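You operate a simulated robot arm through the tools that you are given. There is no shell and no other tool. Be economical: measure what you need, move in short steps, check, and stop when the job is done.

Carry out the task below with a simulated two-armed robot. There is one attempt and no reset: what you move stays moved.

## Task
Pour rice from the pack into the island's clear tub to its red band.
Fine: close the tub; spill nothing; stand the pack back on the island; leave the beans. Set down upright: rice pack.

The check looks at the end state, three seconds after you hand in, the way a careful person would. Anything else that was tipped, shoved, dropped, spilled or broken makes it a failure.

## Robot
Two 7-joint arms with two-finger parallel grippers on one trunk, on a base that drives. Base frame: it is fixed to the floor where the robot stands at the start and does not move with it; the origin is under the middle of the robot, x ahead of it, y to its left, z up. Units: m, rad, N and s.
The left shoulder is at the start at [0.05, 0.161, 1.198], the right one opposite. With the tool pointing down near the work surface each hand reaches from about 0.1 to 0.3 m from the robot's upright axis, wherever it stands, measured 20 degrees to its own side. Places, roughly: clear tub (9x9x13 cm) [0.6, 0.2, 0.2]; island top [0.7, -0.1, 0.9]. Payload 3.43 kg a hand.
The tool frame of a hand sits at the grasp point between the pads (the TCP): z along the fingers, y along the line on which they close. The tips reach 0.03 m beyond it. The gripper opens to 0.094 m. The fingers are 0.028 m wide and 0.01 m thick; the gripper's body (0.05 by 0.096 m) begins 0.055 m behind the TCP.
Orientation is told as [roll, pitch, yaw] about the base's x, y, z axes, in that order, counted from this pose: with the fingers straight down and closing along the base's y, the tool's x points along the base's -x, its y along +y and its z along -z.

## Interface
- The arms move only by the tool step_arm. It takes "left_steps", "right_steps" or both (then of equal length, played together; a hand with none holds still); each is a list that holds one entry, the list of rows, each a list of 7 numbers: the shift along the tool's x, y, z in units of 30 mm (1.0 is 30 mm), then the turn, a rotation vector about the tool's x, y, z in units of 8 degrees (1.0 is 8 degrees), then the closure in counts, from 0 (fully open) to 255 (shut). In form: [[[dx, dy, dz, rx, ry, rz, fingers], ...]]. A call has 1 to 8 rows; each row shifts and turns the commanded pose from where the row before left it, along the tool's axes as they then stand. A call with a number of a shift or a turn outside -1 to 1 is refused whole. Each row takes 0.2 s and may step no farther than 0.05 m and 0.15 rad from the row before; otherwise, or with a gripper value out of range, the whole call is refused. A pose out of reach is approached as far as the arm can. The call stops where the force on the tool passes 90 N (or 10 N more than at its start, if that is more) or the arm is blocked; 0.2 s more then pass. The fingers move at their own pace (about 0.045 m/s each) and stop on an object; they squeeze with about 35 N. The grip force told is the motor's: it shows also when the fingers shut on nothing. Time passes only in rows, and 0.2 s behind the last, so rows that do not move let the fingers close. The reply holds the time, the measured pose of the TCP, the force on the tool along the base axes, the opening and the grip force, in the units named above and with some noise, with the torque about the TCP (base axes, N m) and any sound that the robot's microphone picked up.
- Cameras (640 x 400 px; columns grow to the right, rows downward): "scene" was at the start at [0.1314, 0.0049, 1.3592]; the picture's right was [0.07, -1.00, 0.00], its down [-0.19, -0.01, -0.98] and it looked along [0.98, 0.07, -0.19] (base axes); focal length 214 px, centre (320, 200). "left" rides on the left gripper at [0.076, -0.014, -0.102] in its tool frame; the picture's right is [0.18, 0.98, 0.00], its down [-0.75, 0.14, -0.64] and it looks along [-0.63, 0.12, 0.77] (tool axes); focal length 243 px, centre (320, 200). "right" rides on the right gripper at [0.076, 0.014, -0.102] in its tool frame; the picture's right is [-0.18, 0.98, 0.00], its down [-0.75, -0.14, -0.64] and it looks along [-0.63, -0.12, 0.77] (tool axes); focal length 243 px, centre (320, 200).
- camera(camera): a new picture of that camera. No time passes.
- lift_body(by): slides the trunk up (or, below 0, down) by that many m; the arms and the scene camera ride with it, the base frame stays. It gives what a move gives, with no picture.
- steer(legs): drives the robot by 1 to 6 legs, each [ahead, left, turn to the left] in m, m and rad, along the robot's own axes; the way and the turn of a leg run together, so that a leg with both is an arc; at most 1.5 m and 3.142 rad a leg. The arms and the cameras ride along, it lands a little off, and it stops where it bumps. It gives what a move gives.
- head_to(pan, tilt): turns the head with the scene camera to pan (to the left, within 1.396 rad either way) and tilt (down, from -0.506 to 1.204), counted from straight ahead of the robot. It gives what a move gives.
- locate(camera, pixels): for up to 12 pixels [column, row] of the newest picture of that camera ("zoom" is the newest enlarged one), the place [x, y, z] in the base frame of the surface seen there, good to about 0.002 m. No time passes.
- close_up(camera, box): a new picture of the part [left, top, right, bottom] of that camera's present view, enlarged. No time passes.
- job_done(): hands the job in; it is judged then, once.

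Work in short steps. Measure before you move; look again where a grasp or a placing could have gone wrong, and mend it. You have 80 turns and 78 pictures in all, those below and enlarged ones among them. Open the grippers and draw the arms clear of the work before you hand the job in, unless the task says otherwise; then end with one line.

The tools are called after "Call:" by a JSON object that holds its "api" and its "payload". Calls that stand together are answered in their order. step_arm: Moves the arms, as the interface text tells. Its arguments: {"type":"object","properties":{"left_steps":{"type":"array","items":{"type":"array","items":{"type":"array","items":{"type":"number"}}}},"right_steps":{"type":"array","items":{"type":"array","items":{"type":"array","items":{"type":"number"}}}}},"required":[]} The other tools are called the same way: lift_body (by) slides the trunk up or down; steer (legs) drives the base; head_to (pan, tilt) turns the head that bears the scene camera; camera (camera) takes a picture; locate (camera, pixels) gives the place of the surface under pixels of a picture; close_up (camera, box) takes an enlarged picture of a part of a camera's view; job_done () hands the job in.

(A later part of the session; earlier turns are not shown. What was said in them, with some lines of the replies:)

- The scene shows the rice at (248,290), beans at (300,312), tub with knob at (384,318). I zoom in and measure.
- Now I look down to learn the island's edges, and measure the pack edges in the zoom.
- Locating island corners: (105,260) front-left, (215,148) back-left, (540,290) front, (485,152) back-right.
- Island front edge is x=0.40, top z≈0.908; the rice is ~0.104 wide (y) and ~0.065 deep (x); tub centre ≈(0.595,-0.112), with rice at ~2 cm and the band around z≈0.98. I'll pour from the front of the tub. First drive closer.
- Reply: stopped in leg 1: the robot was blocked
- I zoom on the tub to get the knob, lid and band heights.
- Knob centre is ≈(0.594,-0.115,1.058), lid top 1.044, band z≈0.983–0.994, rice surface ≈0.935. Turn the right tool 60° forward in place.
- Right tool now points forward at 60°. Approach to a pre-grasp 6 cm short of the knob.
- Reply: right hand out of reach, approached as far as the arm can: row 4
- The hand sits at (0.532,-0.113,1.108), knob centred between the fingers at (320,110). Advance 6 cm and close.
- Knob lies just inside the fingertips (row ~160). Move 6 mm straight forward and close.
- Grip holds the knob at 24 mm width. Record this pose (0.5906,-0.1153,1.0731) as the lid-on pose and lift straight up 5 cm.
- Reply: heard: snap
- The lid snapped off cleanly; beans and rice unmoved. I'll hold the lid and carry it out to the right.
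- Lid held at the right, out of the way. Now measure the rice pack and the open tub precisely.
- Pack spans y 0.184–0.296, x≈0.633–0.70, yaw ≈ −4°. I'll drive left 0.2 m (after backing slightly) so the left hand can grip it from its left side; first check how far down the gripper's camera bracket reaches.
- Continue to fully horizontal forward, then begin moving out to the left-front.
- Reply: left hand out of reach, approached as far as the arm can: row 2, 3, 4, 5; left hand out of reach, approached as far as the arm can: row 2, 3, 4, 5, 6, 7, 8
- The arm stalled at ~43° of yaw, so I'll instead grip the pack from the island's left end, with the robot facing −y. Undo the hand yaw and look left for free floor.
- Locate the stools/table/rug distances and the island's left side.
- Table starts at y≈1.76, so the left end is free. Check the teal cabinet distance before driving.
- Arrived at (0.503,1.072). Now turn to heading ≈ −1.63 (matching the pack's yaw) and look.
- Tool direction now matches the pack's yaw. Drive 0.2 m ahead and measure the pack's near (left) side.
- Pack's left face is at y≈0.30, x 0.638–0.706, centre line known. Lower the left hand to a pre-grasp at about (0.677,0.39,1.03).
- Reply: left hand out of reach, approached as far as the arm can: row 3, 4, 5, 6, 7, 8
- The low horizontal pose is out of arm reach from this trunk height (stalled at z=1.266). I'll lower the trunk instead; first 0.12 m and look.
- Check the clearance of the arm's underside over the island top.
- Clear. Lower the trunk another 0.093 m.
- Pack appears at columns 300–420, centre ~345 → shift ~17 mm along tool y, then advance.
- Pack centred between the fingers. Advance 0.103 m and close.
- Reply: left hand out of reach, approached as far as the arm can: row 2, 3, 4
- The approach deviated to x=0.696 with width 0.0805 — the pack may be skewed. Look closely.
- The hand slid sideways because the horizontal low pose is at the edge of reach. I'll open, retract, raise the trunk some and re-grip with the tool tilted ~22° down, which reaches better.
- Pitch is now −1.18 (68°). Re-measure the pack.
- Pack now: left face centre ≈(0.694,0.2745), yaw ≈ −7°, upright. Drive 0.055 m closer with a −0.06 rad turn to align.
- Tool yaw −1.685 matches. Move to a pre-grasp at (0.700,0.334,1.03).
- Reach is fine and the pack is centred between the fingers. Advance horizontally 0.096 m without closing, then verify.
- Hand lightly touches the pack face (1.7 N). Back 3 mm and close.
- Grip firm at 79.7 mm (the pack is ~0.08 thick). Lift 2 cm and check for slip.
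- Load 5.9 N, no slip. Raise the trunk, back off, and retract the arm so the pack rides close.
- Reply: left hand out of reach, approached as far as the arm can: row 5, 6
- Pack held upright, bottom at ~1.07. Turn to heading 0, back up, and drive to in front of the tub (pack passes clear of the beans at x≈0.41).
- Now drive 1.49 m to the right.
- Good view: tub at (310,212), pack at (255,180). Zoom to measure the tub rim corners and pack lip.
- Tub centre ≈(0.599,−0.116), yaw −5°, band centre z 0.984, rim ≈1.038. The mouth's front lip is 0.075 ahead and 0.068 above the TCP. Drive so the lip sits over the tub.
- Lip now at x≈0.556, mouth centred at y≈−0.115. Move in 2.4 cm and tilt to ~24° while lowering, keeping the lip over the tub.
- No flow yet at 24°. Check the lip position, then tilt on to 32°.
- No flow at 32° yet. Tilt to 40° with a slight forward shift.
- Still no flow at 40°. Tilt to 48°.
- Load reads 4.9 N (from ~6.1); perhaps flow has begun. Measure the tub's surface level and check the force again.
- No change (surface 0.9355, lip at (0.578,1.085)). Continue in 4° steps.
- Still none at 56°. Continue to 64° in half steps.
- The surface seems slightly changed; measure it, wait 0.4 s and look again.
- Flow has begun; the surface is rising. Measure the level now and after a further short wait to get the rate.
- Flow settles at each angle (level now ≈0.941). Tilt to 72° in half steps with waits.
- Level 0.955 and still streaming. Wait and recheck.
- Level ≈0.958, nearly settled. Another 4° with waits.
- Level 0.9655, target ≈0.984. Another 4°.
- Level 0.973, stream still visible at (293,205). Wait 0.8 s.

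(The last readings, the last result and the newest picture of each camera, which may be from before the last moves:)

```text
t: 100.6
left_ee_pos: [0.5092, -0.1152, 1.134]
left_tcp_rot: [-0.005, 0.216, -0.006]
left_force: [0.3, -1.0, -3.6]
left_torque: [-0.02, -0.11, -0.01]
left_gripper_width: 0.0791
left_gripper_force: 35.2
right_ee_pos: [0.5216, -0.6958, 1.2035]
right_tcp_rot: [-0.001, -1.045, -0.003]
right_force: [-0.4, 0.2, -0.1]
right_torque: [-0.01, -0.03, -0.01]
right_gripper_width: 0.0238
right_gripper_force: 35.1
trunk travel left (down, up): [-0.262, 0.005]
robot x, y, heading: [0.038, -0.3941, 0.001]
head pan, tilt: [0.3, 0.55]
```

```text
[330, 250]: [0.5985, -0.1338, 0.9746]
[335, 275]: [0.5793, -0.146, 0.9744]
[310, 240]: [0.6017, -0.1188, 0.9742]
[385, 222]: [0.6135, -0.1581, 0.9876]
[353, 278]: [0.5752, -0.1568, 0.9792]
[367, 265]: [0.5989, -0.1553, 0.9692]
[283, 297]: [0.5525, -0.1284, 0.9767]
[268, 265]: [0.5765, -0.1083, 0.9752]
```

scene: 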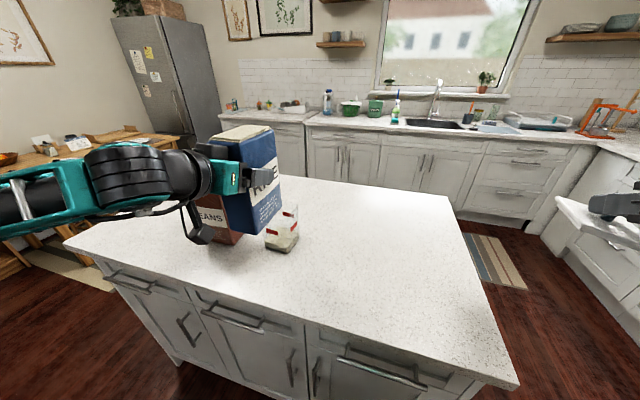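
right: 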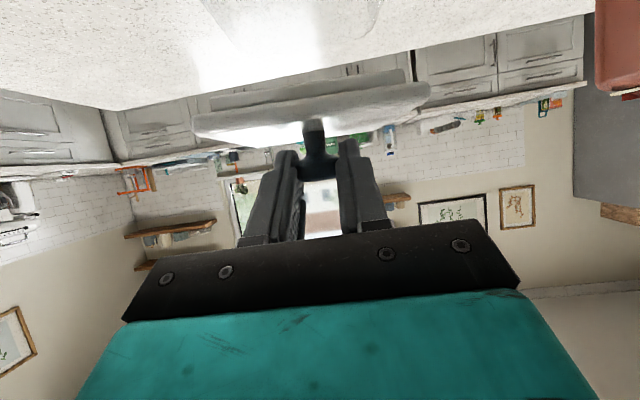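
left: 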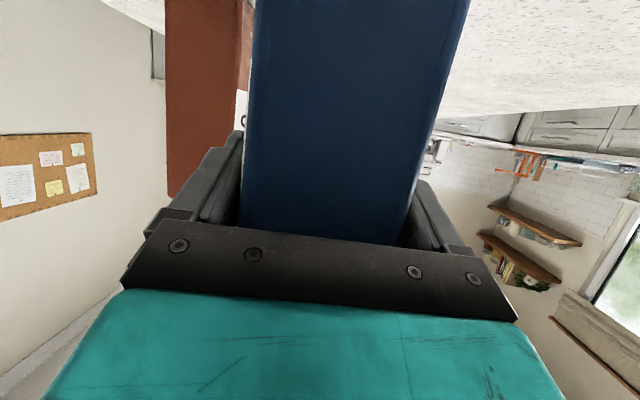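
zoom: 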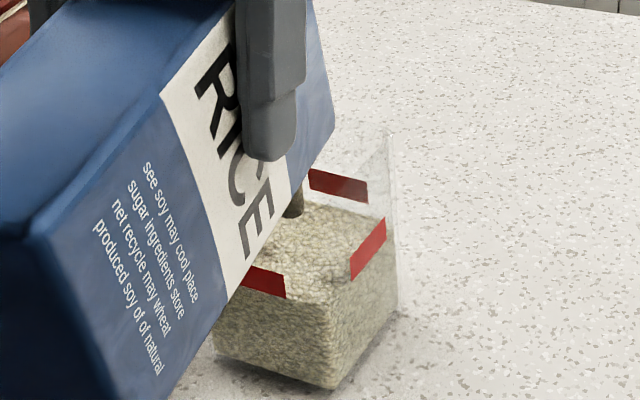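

Level 0.9745; band spans ≈0.977–0.990. Tilt 3.5° more and watch.

Call:
{"api": "step_arm", "payload": {"left_steps": [[[-0.11, 0, -0.17, 0, 0.45, 0, 255], [0, 0, 0, 0, 0, 0, 255], [0, 0, 0, 0, 0, 0, 255], [0, 0, 0, 0, 0, 0, 255]]]}}

Call:
{"api": "close_up", "payload": {"camera": "scene", "box": [250, 180, 320, 255]}}

Call:
{"api": "locate", "payload": {"camera": "zoom", "pixels": [[330, 245], [335, 270], [310, 235]]}}

```text
t: 101.6
left_ee_pos: [0.5131, -0.1153, 1.1377]
left_tcp_rot: [-0.004, 0.276, -0.006]
left_force: [1.1, 0.0, -3.8]
left_torque: [0.0, -0.12, 0.04]
left_gripper_width: 0.0794
left_gripper_force: 34.8
right_ee_pos: [0.5203, -0.6961, 1.2038]
right_tcp_rot: [-0.001, -1.044, -0.004]
right_force: [0.2, 0.9, 0.8]
right_torque: [0.01, 0.03, 0.0]
right_gripper_width: 0.0235
right_gripper_force: 34.7
trunk travel left (down, up): [-0.262, 0.005]
robot x, y, heading: [0.0402, -0.3908, -0.003]
head pan, tilt: [0.3, 0.55]
```

```text
5.33 times, centred on (285, 218) of scene
```

zoom: 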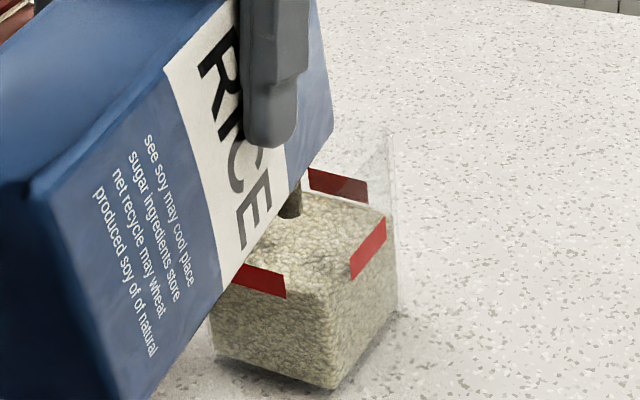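

```text
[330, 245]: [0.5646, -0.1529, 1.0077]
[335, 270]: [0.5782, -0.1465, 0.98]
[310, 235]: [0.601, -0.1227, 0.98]
```

Level 0.980 and still creeping up. Wait 0.4 s more, then tilt back, lip staying over the tub.

Call:
{"api": "step_arm", "payload": {"left_steps": [[[0, 0, 0, 0, 0, 0, 255], [0, 0, 0, 0, 0, 0, 255], [0.27, 0, 0.01, 0, -1, 0, 255], [0.26, 0, 0.04, 0, -1, 0, 255], [0.17, 0, 0, 0, -1, 0, 255], [0.13, 0, -0.02, 0, -1, 0, 255], [0.02, 0, -0.18, 0, -1, 0, 255], [-0.16, 0, -0.36, 0, -1, 0, 255]]]}}

Call:
{"api": "close_up", "payload": {"camera": "scene", "box": [240, 170, 330, 260]}}

Call:
{"api": "locate", "payload": {"camera": "zoom", "pixels": [[330, 250], [345, 270], [310, 240], [380, 250], [300, 290]]}}

```text
t: 103.4
left_ee_pos: [0.4857, -0.114, 1.1568]
left_tcp_rot: [-0.006, -0.564, -0.001]
left_force: [0.6, 0.5, -3.3]
left_torque: [0.01, 0.02, 0.0]
left_gripper_width: 0.0795
left_gripper_force: 35.2
right_ee_pos: [0.5207, -0.6954, 1.2032]
right_tcp_rot: [0.001, -1.043, -0.004]
right_force: [-0.4, 1.1, -0.3]
right_torque: [0.01, 0.0, 0.03]
right_gripper_width: 0.0239
right_gripper_force: 35.1
trunk travel left (down, up): [-0.262, 0.005]
robot x, y, heading: [0.0382, -0.3919, -0.005]
head pan, tilt: [0.3, 0.55]
```

```text
4.44 times, centred on (285, 215) of scene
```

zoom: 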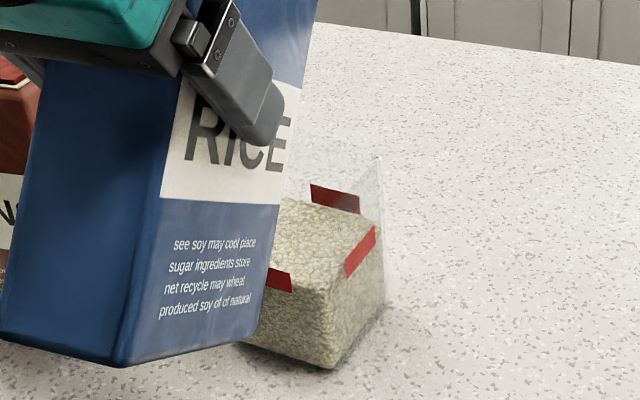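

```text
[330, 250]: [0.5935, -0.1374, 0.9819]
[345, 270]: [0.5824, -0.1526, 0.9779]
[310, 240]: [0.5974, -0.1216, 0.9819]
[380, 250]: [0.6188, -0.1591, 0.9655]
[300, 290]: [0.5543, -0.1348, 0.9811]
```

Level is 0.982, inside the band (centre 0.984), nothing visible spilled. Bring the pack upright and drive it back around the beans to the left spot.

Call:
{"api": "step_arm", "payload": {"left_steps": [[[-0.27, 0, -0.42, 0, -1, 0, 255], [-0.32, 0, -0.38, 0, -1, 0, 255], [-0.19, 0, -0.39, 0, -1, 0, 255], [-0.05, 0, -0.23, 0, -1, 0, 255], [0.07, 0, -0.15, 0, -0.43, 0, 255]]]}}

Call:
{"api": "steer", "payload": {"legs": [[-0.1, 0, 0], [0, 0.38, 0], [0.11, 0, 0]]}}

Call:
{"api": "camera", "payload": {"camera": "scene"}}

```text
t: 104.6
left_ee_pos: [0.4772, -0.1135, 1.2058]
left_tcp_rot: [-0.011, -1.181, 0.003]
left_force: [0.3, 0.0, -3.7]
left_torque: [-0.04, 0.09, 0.02]
left_gripper_width: 0.0794
left_gripper_force: 35.0
left hand out of reach, approached as far as the arm can: row 5
right_ee_pos: [0.5215, -0.6963, 1.2031]
right_tcp_rot: [0.0, -1.044, -0.003]
right_force: [0.3, -0.6, -0.9]
right_torque: [-0.05, 0.0, 0.04]
right_gripper_width: 0.0237
right_gripper_force: 35.8
trunk travel left (down, up): [-0.262, 0.005]
robot x, y, heading: [0.0361, -0.3913, -0.008]
head pan, tilt: [0.3, 0.55]
```

```text
t: 110.0
left_ee_pos: [0.4849, 0.2703, 1.2051]
left_tcp_rot: [-0.01, -1.18, 0.01]
left_force: [0.5, -0.7, -2.8]
left_torque: [-0.01, 0.09, 0.02]
left_gripper_width: 0.0791
left_gripper_force: 35.0
right_ee_pos: [0.5324, -0.3111, 1.2027]
right_tcp_rot: [0.001, -1.041, 0.003]
right_force: [0.7, 0.0, -0.2]
right_torque: [0.01, 0.04, 0.05]
right_gripper_width: 0.0239
right_gripper_force: 35.4
trunk travel left (down, up): [-0.262, 0.005]
robot x, y, heading: [0.0446, -0.0122, 0.009]
head pan, tilt: [0.3, 0.55]
```

```text
21 pictures are left
```

scene: 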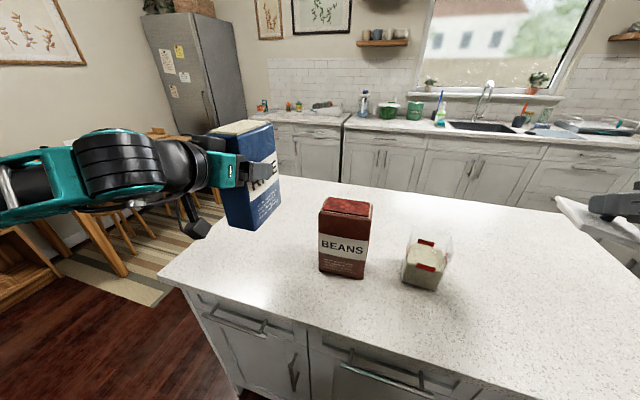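

Extend 9 cm forward over free counter, then lower the trunk 0.14 m.

Call:
{"api": "step_arm", "payload": {"left_steps": [[[-0.285, 0, 0.694, 0, 0, 0, 255], [-0.285, 0, 0.694, 0, 0, 0, 255], [-0.285, 0, 0.694, 0, 0, 0, 255], [-0.285, 0, 0.694, 0, 0, 0, 255]]]}}

Call:
{"api": "lift_body", "payload": {"by": -0.14}}

Call:
{"api": "camera", "payload": {"camera": "scene"}}

```text
t: 111.0
left_ee_pos: [0.5763, 0.2701, 1.2062]
left_tcp_rot: [-0.011, -1.178, 0.011]
left_force: [1.0, 0.7, -2.9]
left_torque: [0.0, 0.1, -0.01]
left_gripper_width: 0.0793
left_gripper_force: 34.9
right_ee_pos: [0.531, -0.3121, 1.2034]
right_tcp_rot: [0.001, -1.044, 0.004]
right_force: [0.3, -0.5, -0.1]
right_torque: [-0.02, 0.05, 0.01]
right_gripper_width: 0.0239
right_gripper_force: 34.8
trunk travel left (down, up): [-0.262, 0.005]
robot x, y, heading: [0.046, -0.0085, 0.002]
head pan, tilt: [0.3, 0.55]
```

```text
t: 112.7
left_ee_pos: [0.5755, 0.2701, 1.0658]
left_tcp_rot: [-0.013, -1.178, 0.013]
left_force: [0.0, -0.6, -3.9]
left_torque: [-0.02, 0.08, 0.0]
left_gripper_width: 0.0794
left_gripper_force: 34.9
right_ee_pos: [0.5312, -0.3113, 1.0636]
right_tcp_rot: [0.0, -1.043, 0.001]
right_force: [0.4, 0.2, -0.3]
right_torque: [0.01, 0.02, 0.03]
right_gripper_width: 0.0237
right_gripper_force: 35.6
trunk travel left (down, up): [-0.122, 0.145]
robot x, y, heading: [0.0485, -0.0102, 0.005]
head pan, tilt: [0.3, 0.55]
```

```text
20 pictures are left
```

scene: 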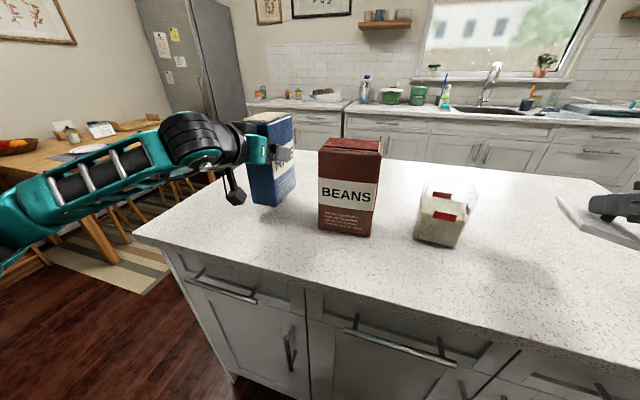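

Lower the pack the last ~3.5 cm by the arm, in shrinking steps.

Call:
{"api": "step_arm", "payload": {"left_steps": [[[0.46, 0, 0.19, 0, 0, 0, 255], [0.31, 0, 0.126, 0, 0, 0, 255], [0.185, 0, 0.076, 0, 0, 0, 255], [0.09, 0, 0.038, 0, 0, 0, 255], [0, 0, 0, 0, 0, 0, 255]]]}}

Call:
{"api": "close_up", "payload": {"camera": "scene", "box": [210, 95, 350, 240]}}

```text
t: 113.9
left_ee_pos: [0.5757, 0.2701, 1.0318]
left_tcp_rot: [-0.011, -1.18, 0.011]
left_force: [0.1, 0.0, -2.7]
left_torque: [0.08, 0.01, -0.02]
left_gripper_width: 0.0795
left_gripper_force: 35.2
right_ee_pos: [0.5309, -0.3125, 1.064]
right_tcp_rot: [0.0, -1.044, 0.002]
right_force: [-0.1, 0.1, 0.5]
right_torque: [0.02, 0.0, 0.0]
right_gripper_width: 0.0238
right_gripper_force: 35.1
trunk travel left (down, up): [-0.122, 0.145]
robot x, y, heading: [0.0486, -0.0087, 0.002]
head pan, tilt: [0.3, 0.55]
```

```text
2.76 times, centred on (280, 168) of scene
```

zoom: 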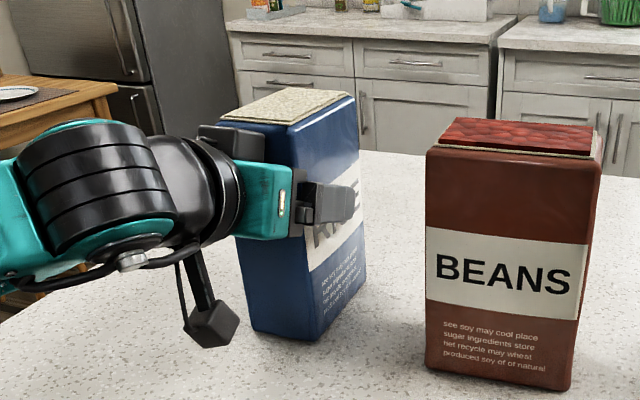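

Contact is starting (load 2.7 N). Lower 3 mm more, then open.

Call:
{"api": "step_arm", "payload": {"left_steps": [[[0.046, 0, 0.019, 0, 0, 0, 255], [0.046, 0, 0.019, 0, 0, 0, 255], [0, 0, 0, 0, 0, 0, 255]]]}}

```text
t: 114.7
left_ee_pos: [0.5752, 0.2695, 1.0302]
left_tcp_rot: [-0.009, -1.185, 0.009]
left_force: [3.0, -0.2, 5.1]
left_torque: [0.34, -1.11, -0.08]
left_gripper_width: 0.0796
left_gripper_force: 35.1
right_ee_pos: [0.5307, -0.313, 1.0629]
right_tcp_rot: [0.001, -1.044, 0.001]
right_force: [0.1, 0.2, -0.6]
right_torque: [0.01, 0.04, 0.0]
right_gripper_width: 0.0235
right_gripper_force: 34.9
trunk travel left (down, up): [-0.122, 0.145]
robot x, y, heading: [0.0489, -0.0091, 0.003]
head pan, tilt: [0.3, 0.55]
```

Pack is resting on the counter. Open, retract the hand 7.5 cm, then check.

Call:
{"api": "step_arm", "payload": {"left_steps": [[[0, 0, 0, 0, 0, 0, 0], [0, 0, 0, 0, 0, 0, 0], [0, 0, 0, 0, 0, 0, 0], [0.316, 0, -0.77, 0, 0, 0, 0], [0.316, 0, -0.77, 0, 0, 0, 0], [0.316, 0, -0.77, 0, 0, 0, 0]]]}}

Call:
{"api": "steer", "payload": {"legs": [[-0.12, 0, 0]]}}

Call:
{"api": "lift_body", "payload": {"by": 0.14}}

Call:
{"api": "camera", "payload": {"camera": "scene"}}

```text
t: 116.1
left_ee_pos: [0.5018, 0.2668, 1.0263]
left_tcp_rot: [-0.01, -1.178, 0.013]
left_force: [0.2, -0.2, -1.0]
left_torque: [0.02, -0.01, 0.0]
left_gripper_width: 0.0942
left_gripper_force: 0.0
right_ee_pos: [0.5306, -0.3116, 1.0645]
right_tcp_rot: [-0.002, -1.044, 0.002]
right_force: [0.3, -0.3, -0.5]
right_torque: [0.0, -0.01, -0.03]
right_gripper_width: 0.0236
right_gripper_force: 35.0
trunk travel left (down, up): [-0.122, 0.145]
robot x, y, heading: [0.046, -0.0128, 0.004]
head pan, tilt: [0.3, 0.55]
```

```text
t: 117.4
left_ee_pos: [0.3801, 0.2661, 1.0267]
left_tcp_rot: [-0.009, -1.18, 0.009]
left_force: [0.0, -0.8, 1.2]
left_torque: [-0.04, 0.02, 0.01]
left_gripper_width: 0.0939
left_gripper_force: 0.1
right_ee_pos: [0.4082, -0.3148, 1.0644]
right_tcp_rot: [0.0, -1.044, 0.001]
right_force: [0.2, 0.3, 0.0]
right_torque: [0.01, -0.02, 0.02]
right_gripper_width: 0.0235
right_gripper_force: 35.1
trunk travel left (down, up): [-0.122, 0.145]
robot x, y, heading: [-0.0754, -0.0097, 0.0]
head pan, tilt: [0.3, 0.55]
```

```text
t: 119.0
left_ee_pos: [0.3794, 0.2642, 1.1656]
left_tcp_rot: [-0.013, -1.18, 0.006]
left_force: [-0.1, -0.3, 0.3]
left_torque: [-0.02, 0.04, -0.02]
left_gripper_width: 0.0939
left_gripper_force: 0.0
right_ee_pos: [0.4093, -0.3134, 1.2039]
right_tcp_rot: [0.001, -1.043, 0.001]
right_force: [-0.1, -0.1, -0.4]
right_torque: [0.05, 0.0, 0.01]
right_gripper_width: 0.0239
right_gripper_force: 34.8
trunk travel left (down, up): [-0.262, 0.005]
robot x, y, heading: [-0.0722, -0.0107, 0.001]
head pan, tilt: [0.3, 0.55]
```

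```text
18 pictures are left
```

scene: 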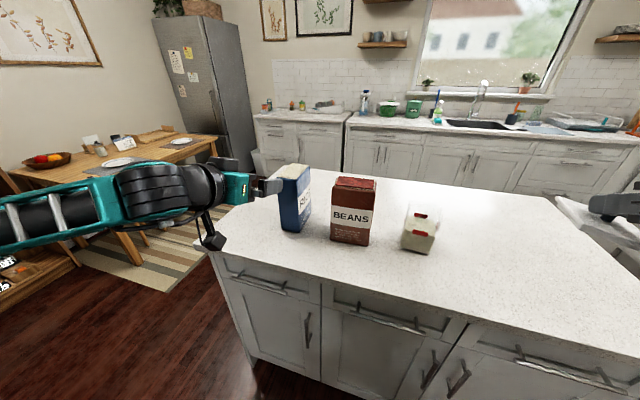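

Pack stands upright on its own. Lift the left hand clear, then drive forward for closing the lid with the right hand.

Call:
{"api": "step_arm", "payload": {"left_steps": [[[-0.92, 0.3, -0.38, 0, 0, 0, 0], [-0.92, 0.3, -0.38, 0, 0, 0, 0], [-0.92, 0.3, -0.38, 0, 0, 0, 0], [-0.92, 0.3, -0.38, 0, 0, 0, 0]]]}}

Call:
{"api": "steer", "payload": {"legs": [[0.17, 0, 0]]}}

Call:
{"api": "lift_body", "payload": {"by": -0.037}}

Call:
{"api": "head_to", "payload": {"pan": -0.1, "tilt": 0.75}}

Call:
{"api": "close_up", "payload": {"camera": "scene", "box": [200, 80, 440, 230]}}

```text
t: 120.0
left_ee_pos: [0.3795, 0.3025, 1.2877]
left_tcp_rot: [-0.008, -1.179, 0.005]
left_force: [-0.3, 0.8, 0.4]
left_torque: [0.01, 0.01, 0.0]
left_gripper_width: 0.094
left_gripper_force: 0.0
right_ee_pos: [0.4081, -0.3155, 1.2033]
right_tcp_rot: [0.0, -1.043, -0.001]
right_force: [-0.3, -0.3, -0.1]
right_torque: [0.02, 0.04, 0.0]
right_gripper_width: 0.0238
right_gripper_force: 34.9
trunk travel left (down, up): [-0.262, 0.005]
robot x, y, heading: [-0.077, -0.0106, 0.005]
head pan, tilt: [0.3, 0.55]
```

```text
t: 121.5
left_ee_pos: [0.5522, 0.3034, 1.287]
left_tcp_rot: [-0.011, -1.178, 0.008]
left_force: [0.1, 0.1, -0.1]
left_torque: [-0.01, 0.02, -0.01]
left_gripper_width: 0.0942
left_gripper_force: 0.0
right_ee_pos: [0.5807, -0.314, 1.2033]
right_tcp_rot: [-0.001, -1.044, -0.001]
right_force: [-0.3, 0.4, -0.3]
right_torque: [0.02, 0.02, 0.0]
right_gripper_width: 0.0238
right_gripper_force: 34.9
trunk travel left (down, up): [-0.262, 0.005]
robot x, y, heading: [0.0961, -0.0095, 0.002]
head pan, tilt: [0.3, 0.55]
```

```text
t: 122.3
left_ee_pos: [0.5513, 0.3023, 1.2509]
left_tcp_rot: [-0.01, -1.181, 0.007]
left_force: [0.9, 0.4, 0.2]
left_torque: [0.0, 0.01, 0.02]
left_gripper_width: 0.094
left_gripper_force: 0.1
right_ee_pos: [0.5796, -0.3144, 1.1672]
right_tcp_rot: [0.0, -1.043, -0.004]
right_force: [0.7, 0.4, -0.2]
right_torque: [0.0, 0.04, 0.02]
right_gripper_width: 0.0238
right_gripper_force: 35.1
trunk travel left (down, up): [-0.225, 0.042]
robot x, y, heading: [0.0968, -0.0114, 0.002]
head pan, tilt: [0.3, 0.55]
```

```text
t: 123.2
left_ee_pos: [0.5517, 0.3024, 1.2499]
left_tcp_rot: [-0.012, -1.18, 0.008]
left_force: [0.2, 0.7, -0.9]
left_torque: [0.02, 0.02, 0.02]
left_gripper_width: 0.0939
left_gripper_force: 0.0
right_ee_pos: [0.5799, -0.3145, 1.1664]
right_tcp_rot: [-0.003, -1.042, -0.003]
right_force: [0.1, 0.3, -0.2]
right_torque: [-0.03, 0.01, -0.01]
right_gripper_width: 0.0238
right_gripper_force: 35.1
trunk travel left (down, up): [-0.225, 0.042]
robot x, y, heading: [0.1001, -0.01, -0.004]
head pan, tilt: [-0.099, 0.75]
```

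```text
2.67 times, centred on (320, 155) of scene
```

zoom: 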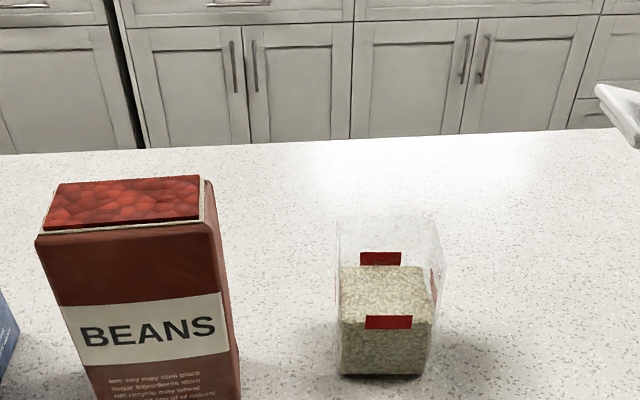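

Level sits at the band, no spill visible. Verify tub bands' location and bring the lid over the tub.

Call:
{"api": "locate", "payload": {"camera": "zoom", "pixels": [[388, 322], [380, 258], [385, 290], [434, 287], [345, 345], [425, 345]]}}

Call:
{"api": "step_arm", "payload": {"right_steps": [[[-0.025, 0.949, 0.044, 0, 0, 0, 255], [-0.025, 0.949, 0.044, 0, 0, 0, 255], [-0.025, 0.949, 0.044, 0, 0, 0, 255], [-0.025, 0.949, 0.044, 0, 0, 0, 255], [-0.025, 0.949, 0.044, 0, 0, 0, 255], [-0.025, 0.949, 0.044, 0, 0, 0, 255], [-0.025, 0.949, 0.044, 0, 0, 0, 255]]]}}

```text
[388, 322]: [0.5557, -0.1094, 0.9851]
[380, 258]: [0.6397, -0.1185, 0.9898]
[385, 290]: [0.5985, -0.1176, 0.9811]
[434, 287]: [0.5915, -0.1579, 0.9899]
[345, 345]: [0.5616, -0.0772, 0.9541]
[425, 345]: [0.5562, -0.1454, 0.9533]
```

```text
t: 124.8
left_ee_pos: [0.5524, 0.3025, 1.2489]
left_tcp_rot: [-0.012, -1.178, 0.009]
left_force: [0.6, -0.4, -0.7]
left_torque: [-0.01, 0.01, -0.04]
left_gripper_width: 0.0938
left_gripper_force: 0.1
right_ee_pos: [0.5912, -0.1142, 1.1661]
right_tcp_rot: [0.0, -1.044, -0.003]
right_force: [0.5, 0.1, -0.9]
right_torque: [0.04, 0.02, 0.01]
right_gripper_width: 0.0237
right_gripper_force: 34.6
trunk travel left (down, up): [-0.225, 0.042]
robot x, y, heading: [0.0962, -0.0108, -0.0]
head pan, tilt: [-0.099, 0.75]
```

Tub unmoved, lid aligned to the recorded lid-on pose. Lower to ~1 cm above seating and look.

Call:
{"api": "step_arm", "payload": {"right_steps": [[[0.585, -0.01, 0.338, 0, 0, 0, 255], [0.585, -0.01, 0.338, 0, 0, 0, 255], [0.585, -0.01, 0.338, 0, 0, 0, 255], [0.52, -0.01, 0.3, 0, 0, 0, 255]]]}}

Call:
{"api": "camera", "payload": {"camera": "right"}}

Call:
{"api": "close_up", "payload": {"camera": "scene", "box": [280, 120, 440, 230]}}

```text
t: 125.8
left_ee_pos: [0.5521, 0.3021, 1.2506]
left_tcp_rot: [-0.011, -1.18, 0.007]
left_force: [0.0, 0.3, -0.4]
left_torque: [0.02, -0.01, 0.02]
left_gripper_width: 0.094
left_gripper_force: 0.0
right_ee_pos: [0.5945, -0.1145, 1.0877]
right_tcp_rot: [0.001, -1.043, -0.001]
right_force: [-1.6, 0.1, 0.2]
right_torque: [-0.04, 0.0, 0.01]
right_gripper_width: 0.0236
right_gripper_force: 35.2
trunk travel left (down, up): [-0.225, 0.042]
robot x, y, heading: [0.0945, -0.0124, 0.005]
head pan, tilt: [-0.099, 0.75]
```

```text
16 pictures are left
```

right: 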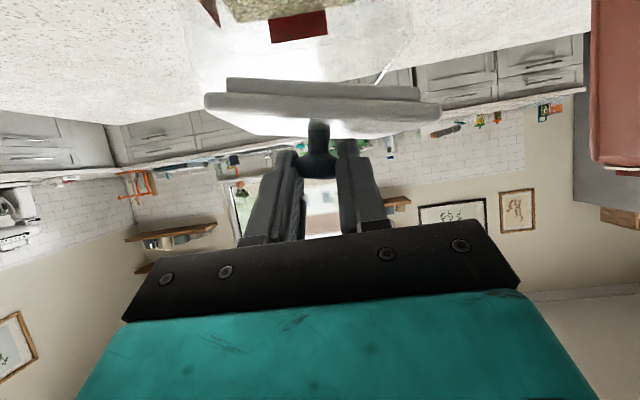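

```text
3.64 times, centred on (360, 175) of scene
```

zoom: 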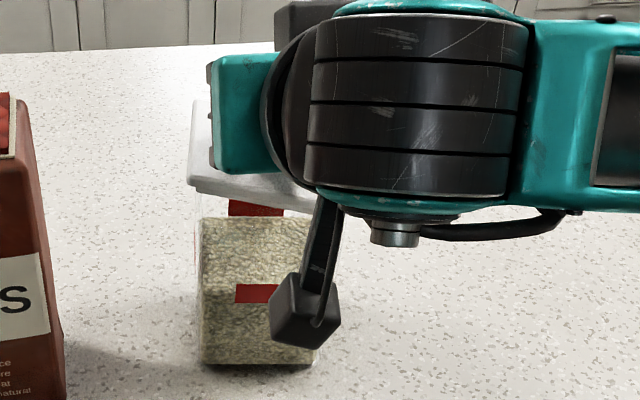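

The lid's near edge seems rotated in the grip versus when lifted. Measure lid points to tell roll from yaw.

Call:
{"api": "locate", "payload": {"camera": "right", "pixels": [[210, 102], [320, 108], [434, 110], [225, 112], [420, 120], [240, 86], [410, 92]]}}

Call:
{"api": "locate", "payload": {"camera": "zoom", "pixels": [[192, 183], [250, 196], [300, 206], [200, 160], [250, 180], [197, 108]]}}

```text
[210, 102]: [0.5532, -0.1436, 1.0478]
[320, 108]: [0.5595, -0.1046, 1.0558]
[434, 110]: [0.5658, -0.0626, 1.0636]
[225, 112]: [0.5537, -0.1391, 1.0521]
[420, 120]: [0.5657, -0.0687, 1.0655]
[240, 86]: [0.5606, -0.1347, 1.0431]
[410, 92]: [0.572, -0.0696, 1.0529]
```

```text
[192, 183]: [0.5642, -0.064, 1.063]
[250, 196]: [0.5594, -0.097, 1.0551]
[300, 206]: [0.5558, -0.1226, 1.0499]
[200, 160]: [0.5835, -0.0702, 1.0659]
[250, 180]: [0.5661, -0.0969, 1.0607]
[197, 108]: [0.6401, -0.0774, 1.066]
```

The lid is rolled ~11° (left side high) and ~3° off in yaw. Raise 2 cm, correct by rolling the hand, then re-measure.

Call:
{"api": "step_arm", "payload": {"right_steps": [[[-0.51, 0, -0.45, 0, 0, 0, 255], [0, 0, 0, 0.174, 0, -0.695, 255], [0, 0, 0, 0.174, 0, -0.695, 255], [0, 0, 0, 0, 0, 0, 255]]]}}

Call:
{"api": "camera", "payload": {"camera": "right"}}

Call:
{"api": "close_up", "payload": {"camera": "scene", "box": [280, 120, 440, 230]}}

```text
t: 126.8
left_ee_pos: [0.5516, 0.3015, 1.2509]
left_tcp_rot: [-0.01, -1.179, 0.007]
left_force: [0.1, 0.3, 0.5]
left_torque: [0.0, 0.0, 0.02]
left_gripper_width: 0.094
left_gripper_force: 0.1
right_ee_pos: [0.5887, -0.1143, 1.1069]
right_tcp_rot: [-0.368, -1.007, 0.371]
right_force: [-0.6, 1.1, -0.8]
right_torque: [0.01, -0.01, -0.01]
right_gripper_width: 0.0238
right_gripper_force: 35.3
trunk travel left (down, up): [-0.225, 0.042]
robot x, y, heading: [0.0987, -0.0086, -0.002]
head pan, tilt: [-0.099, 0.75]
```

```text
14 pictures are left
```

right: 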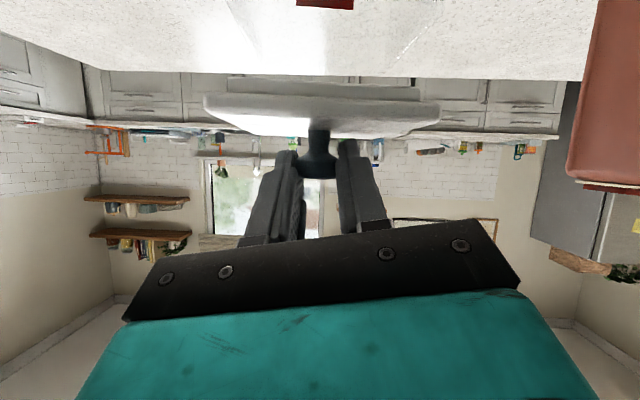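

```text
3.64 times, centred on (360, 175) of scene
```

zoom: 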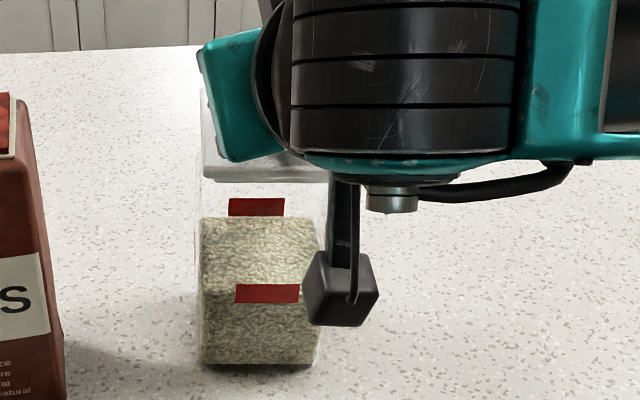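

Now re-measure the lid's orientation and centre.

Call:
{"api": "locate", "payload": {"camera": "right", "pixels": [[207, 105], [320, 110], [436, 110], [225, 112], [420, 118], [250, 128], [395, 133], [240, 86], [410, 92], [205, 98], [438, 104]]}}

Call:
{"api": "locate", "payload": {"camera": "zoom", "pixels": [[206, 172], [250, 178], [310, 175], [206, 120], [268, 292], [256, 207], [235, 170], [207, 100]]}}

```text
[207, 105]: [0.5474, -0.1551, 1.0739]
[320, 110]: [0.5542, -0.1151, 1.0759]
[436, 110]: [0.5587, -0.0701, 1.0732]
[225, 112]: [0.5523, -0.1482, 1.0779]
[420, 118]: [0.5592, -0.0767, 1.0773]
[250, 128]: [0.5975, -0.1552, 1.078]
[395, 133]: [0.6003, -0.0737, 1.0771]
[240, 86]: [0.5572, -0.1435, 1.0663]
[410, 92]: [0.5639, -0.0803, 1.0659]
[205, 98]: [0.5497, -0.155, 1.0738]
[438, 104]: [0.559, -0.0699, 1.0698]
```

```text
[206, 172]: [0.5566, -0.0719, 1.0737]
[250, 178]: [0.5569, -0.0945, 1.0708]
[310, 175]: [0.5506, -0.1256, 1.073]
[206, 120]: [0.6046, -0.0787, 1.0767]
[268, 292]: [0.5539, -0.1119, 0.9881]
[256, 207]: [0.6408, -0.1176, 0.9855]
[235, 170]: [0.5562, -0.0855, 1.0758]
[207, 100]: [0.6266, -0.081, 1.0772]
```

Lid is level now, yaw ≈ −6°, centre (0.598,−0.117) — matches the tub. Lower straight down 2.5 cm, then press in 4 mm steps.

Call:
{"api": "step_arm", "payload": {"right_steps": [[[0.235, 0.07, 0.139, 0, 0, 0, 255], [0.235, 0.07, 0.139, 0, 0, 0, 255], [0.235, 0.06, 0.139, 0, 0, 0, 255], [0.113, 0.026, 0.067, 0, 0, 0, 255], [0.113, 0.026, 0.067, 0, 0, 0, 255]]]}}

Call:
{"api": "close_up", "payload": {"camera": "right", "box": [160, 0, 480, 200]}}

```text
t: 128.0
left_ee_pos: [0.5502, 0.3028, 1.2516]
left_tcp_rot: [-0.014, -1.182, 0.005]
left_force: [0.4, 0.3, -0.3]
left_torque: [0.02, 0.01, -0.01]
left_gripper_width: 0.0938
left_gripper_force: 0.1
right_ee_pos: [0.5859, -0.1144, 1.0799]
right_tcp_rot: [-0.37, -1.02, 0.369]
right_force: [-2.5, -0.1, 21.3]
right_torque: [-0.17, 0.7, -0.09]
right_gripper_width: 0.0236
right_gripper_force: 35.1
trunk travel left (down, up): [-0.225, 0.042]
robot x, y, heading: [0.0946, -0.0148, 0.001]
head pan, tilt: [-0.099, 0.75]
```

```text
2.00 times, centred on (320, 100) of right
```

zoom: 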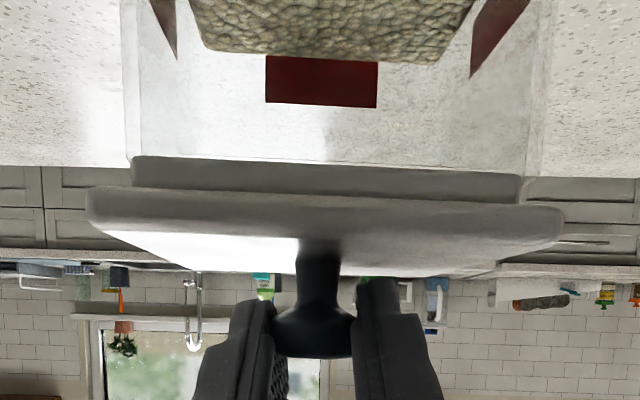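

Contact at 21 N about 7 mm above seating: the plug sits on the rim. Measure plug versus wall offsets.

Call:
{"api": "locate", "payload": {"camera": "zoom", "pixels": [[140, 170], [325, 180], [515, 188], [95, 205], [325, 215], [555, 225], [128, 120], [545, 120], [320, 80], [320, 130]]}}

Call:
{"api": "close_up", "payload": {"camera": "scene", "box": [310, 130, 390, 230]}}

```text
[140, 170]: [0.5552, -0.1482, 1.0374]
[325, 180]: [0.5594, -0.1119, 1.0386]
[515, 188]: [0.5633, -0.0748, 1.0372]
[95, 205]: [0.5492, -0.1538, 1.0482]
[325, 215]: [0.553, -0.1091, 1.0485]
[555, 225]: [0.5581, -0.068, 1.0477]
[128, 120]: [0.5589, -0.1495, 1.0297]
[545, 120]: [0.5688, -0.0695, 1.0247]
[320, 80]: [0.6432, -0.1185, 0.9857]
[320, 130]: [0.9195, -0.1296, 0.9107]
```

```text
4.00 times, centred on (350, 180) of scene
```

zoom: 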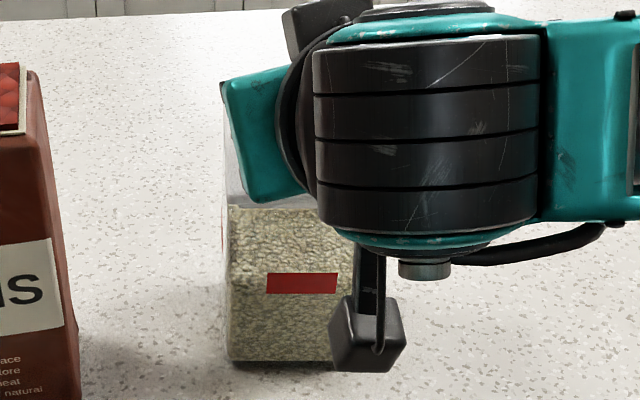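

Torque shows the contact is at the front wall (x≈0.553), so the plug sits ~2–3 mm too near. Lift 1 cm, shift +3 mm x and +1.5 mm y, and lower again.

Call:
{"api": "step_arm", "payload": {"right_steps": [[[-0.282, -0.064, -0.166, 0, 0, 0, 255], [-0.06, 0.043, 0.083, 0, 0, 0, 255], [0.113, 0.026, 0.067, 0, 0, 0, 255], [0.113, 0.026, 0.067, 0, 0, 0, 255], [0.113, 0.026, 0.067, 0, 0, 0, 255], [0.113, 0.026, 0.067, 0, 0, 0, 255]]]}}

```text
t: 129.4
left_ee_pos: [0.5506, 0.3022, 1.2515]
left_tcp_rot: [-0.012, -1.182, 0.009]
left_force: [-1.4, 0.2, 0.4]
left_torque: [-0.02, -0.01, 0.0]
left_gripper_width: 0.0941
left_gripper_force: 0.0
right_ee_pos: [0.5891, -0.1117, 1.0737]
right_tcp_rot: [-0.368, -1.02, 0.371]
right_force: [-2.4, 1.9, 19.5]
right_torque: [-0.01, 0.52, -0.01]
right_gripper_width: 0.0236
right_gripper_force: 34.8
trunk travel left (down, up): [-0.225, 0.042]
robot x, y, heading: [0.099, -0.0138, 0.001]
head pan, tilt: [-0.099, 0.75]
heard: snap
```

Snap heard and z=1.0737 matches the original seated pose. Open and retract.

Call:
{"api": "step_arm", "payload": {"right_steps": [[[-0.1, 0, -0.06, 0, 0, 0, 0], [0, 0, 0, 0, 0, 0, 0], [0, 0, 0, 0, 0, 0, 0], [0, 0, 0, 0, 0, 0, 0], [0, 0, -1, 0, 0, 0, 0], [0, 0, -1, 0, 0, 0, 0], [0, 0, -1, 0, 0, 0, 0], [0, 0, -1, 0, 0, 0, 0]]]}}

Call:
{"api": "steer", "payload": {"legs": [[-0.25, 0, 0]]}}

Call:
{"api": "camera", "payload": {"camera": "scene"}}

```text
t: 131.2
left_ee_pos: [0.5518, 0.3022, 1.2502]
left_tcp_rot: [-0.011, -1.18, 0.009]
left_force: [0.0, -0.6, 0.3]
left_torque: [0.02, 0.01, 0.03]
left_gripper_width: 0.0942
left_gripper_force: 0.1
right_ee_pos: [0.4867, -0.1048, 1.1324]
right_tcp_rot: [-0.367, -1.006, 0.371]
right_force: [-0.2, -0.5, 0.4]
right_torque: [0.0, 0.0, 0.0]
right_gripper_width: 0.094
right_gripper_force: 0.0
trunk travel left (down, up): [-0.225, 0.042]
robot x, y, heading: [0.098, -0.012, 0.001]
head pan, tilt: [-0.099, 0.75]
```

```text
t: 133.0
left_ee_pos: [0.3047, 0.302, 1.2506]
left_tcp_rot: [-0.011, -1.179, 0.007]
left_force: [-0.6, -0.3, 0.8]
left_torque: [0.01, -0.03, 0.0]
left_gripper_width: 0.0941
left_gripper_force: 0.0
right_ee_pos: [0.238, -0.1039, 1.1333]
right_tcp_rot: [-0.366, -1.009, 0.368]
right_force: [0.5, 1.0, 0.6]
right_torque: [0.0, -0.01, 0.0]
right_gripper_width: 0.0939
right_gripper_force: 0.1
trunk travel left (down, up): [-0.225, 0.042]
robot x, y, heading: [-0.1527, -0.0105, 0.001]
head pan, tilt: [-0.099, 0.75]
```

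```text
10 pictures are left
```

scene: 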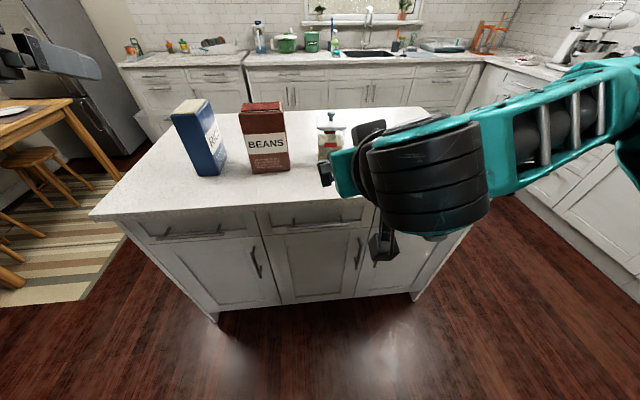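

Everything is clear of the island. Zoom in on the three objects for a final check.

Call:
{"api": "close_up", "payload": {"camera": "scene", "box": [150, 80, 370, 220]}}

Call:
{"api": "close_up", "payload": {"camera": "scene", "box": [300, 100, 360, 180]}}

Call:
{"api": "locate", "payload": {"camera": "zoom", "pixels": [[310, 115], [240, 145], [390, 155], [330, 230], [310, 285]]}}

```text
2.86 times, centred on (260, 150) of scene
```

zoom: 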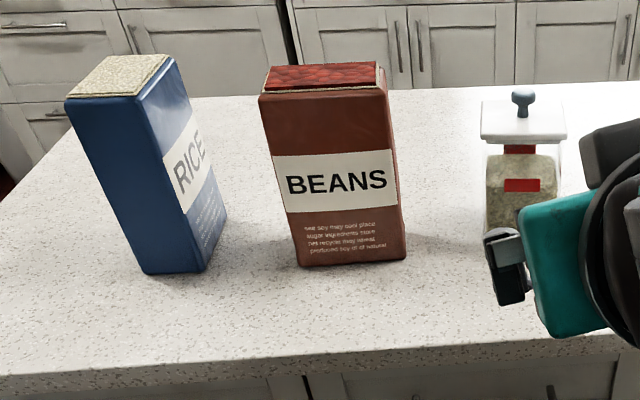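

```text
5.00 times, centred on (330, 140) of scene
```

zoom: 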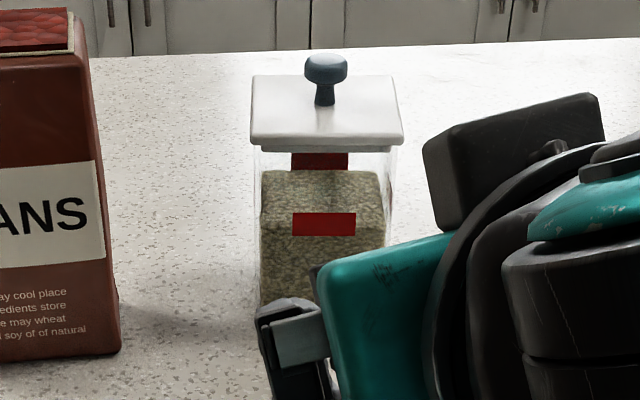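

```text
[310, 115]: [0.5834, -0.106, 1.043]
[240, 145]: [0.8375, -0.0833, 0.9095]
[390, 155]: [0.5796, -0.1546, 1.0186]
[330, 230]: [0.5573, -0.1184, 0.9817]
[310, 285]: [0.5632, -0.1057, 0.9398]
```

Lid top is at z=1.043, the same as before I opened it. The rice sits at the band, the pack stands upright, the beans are untouched, and both grippers are open and clear. Handing in.

Call:
{"api": "job_done", "payload": {}}

```text
The job is handed in.
```

I poured rice into the island's clear tub up to its red band and snapped the lid shut. The rice pack stands upright back on the island, the beans are untouched, and I saw no spill.
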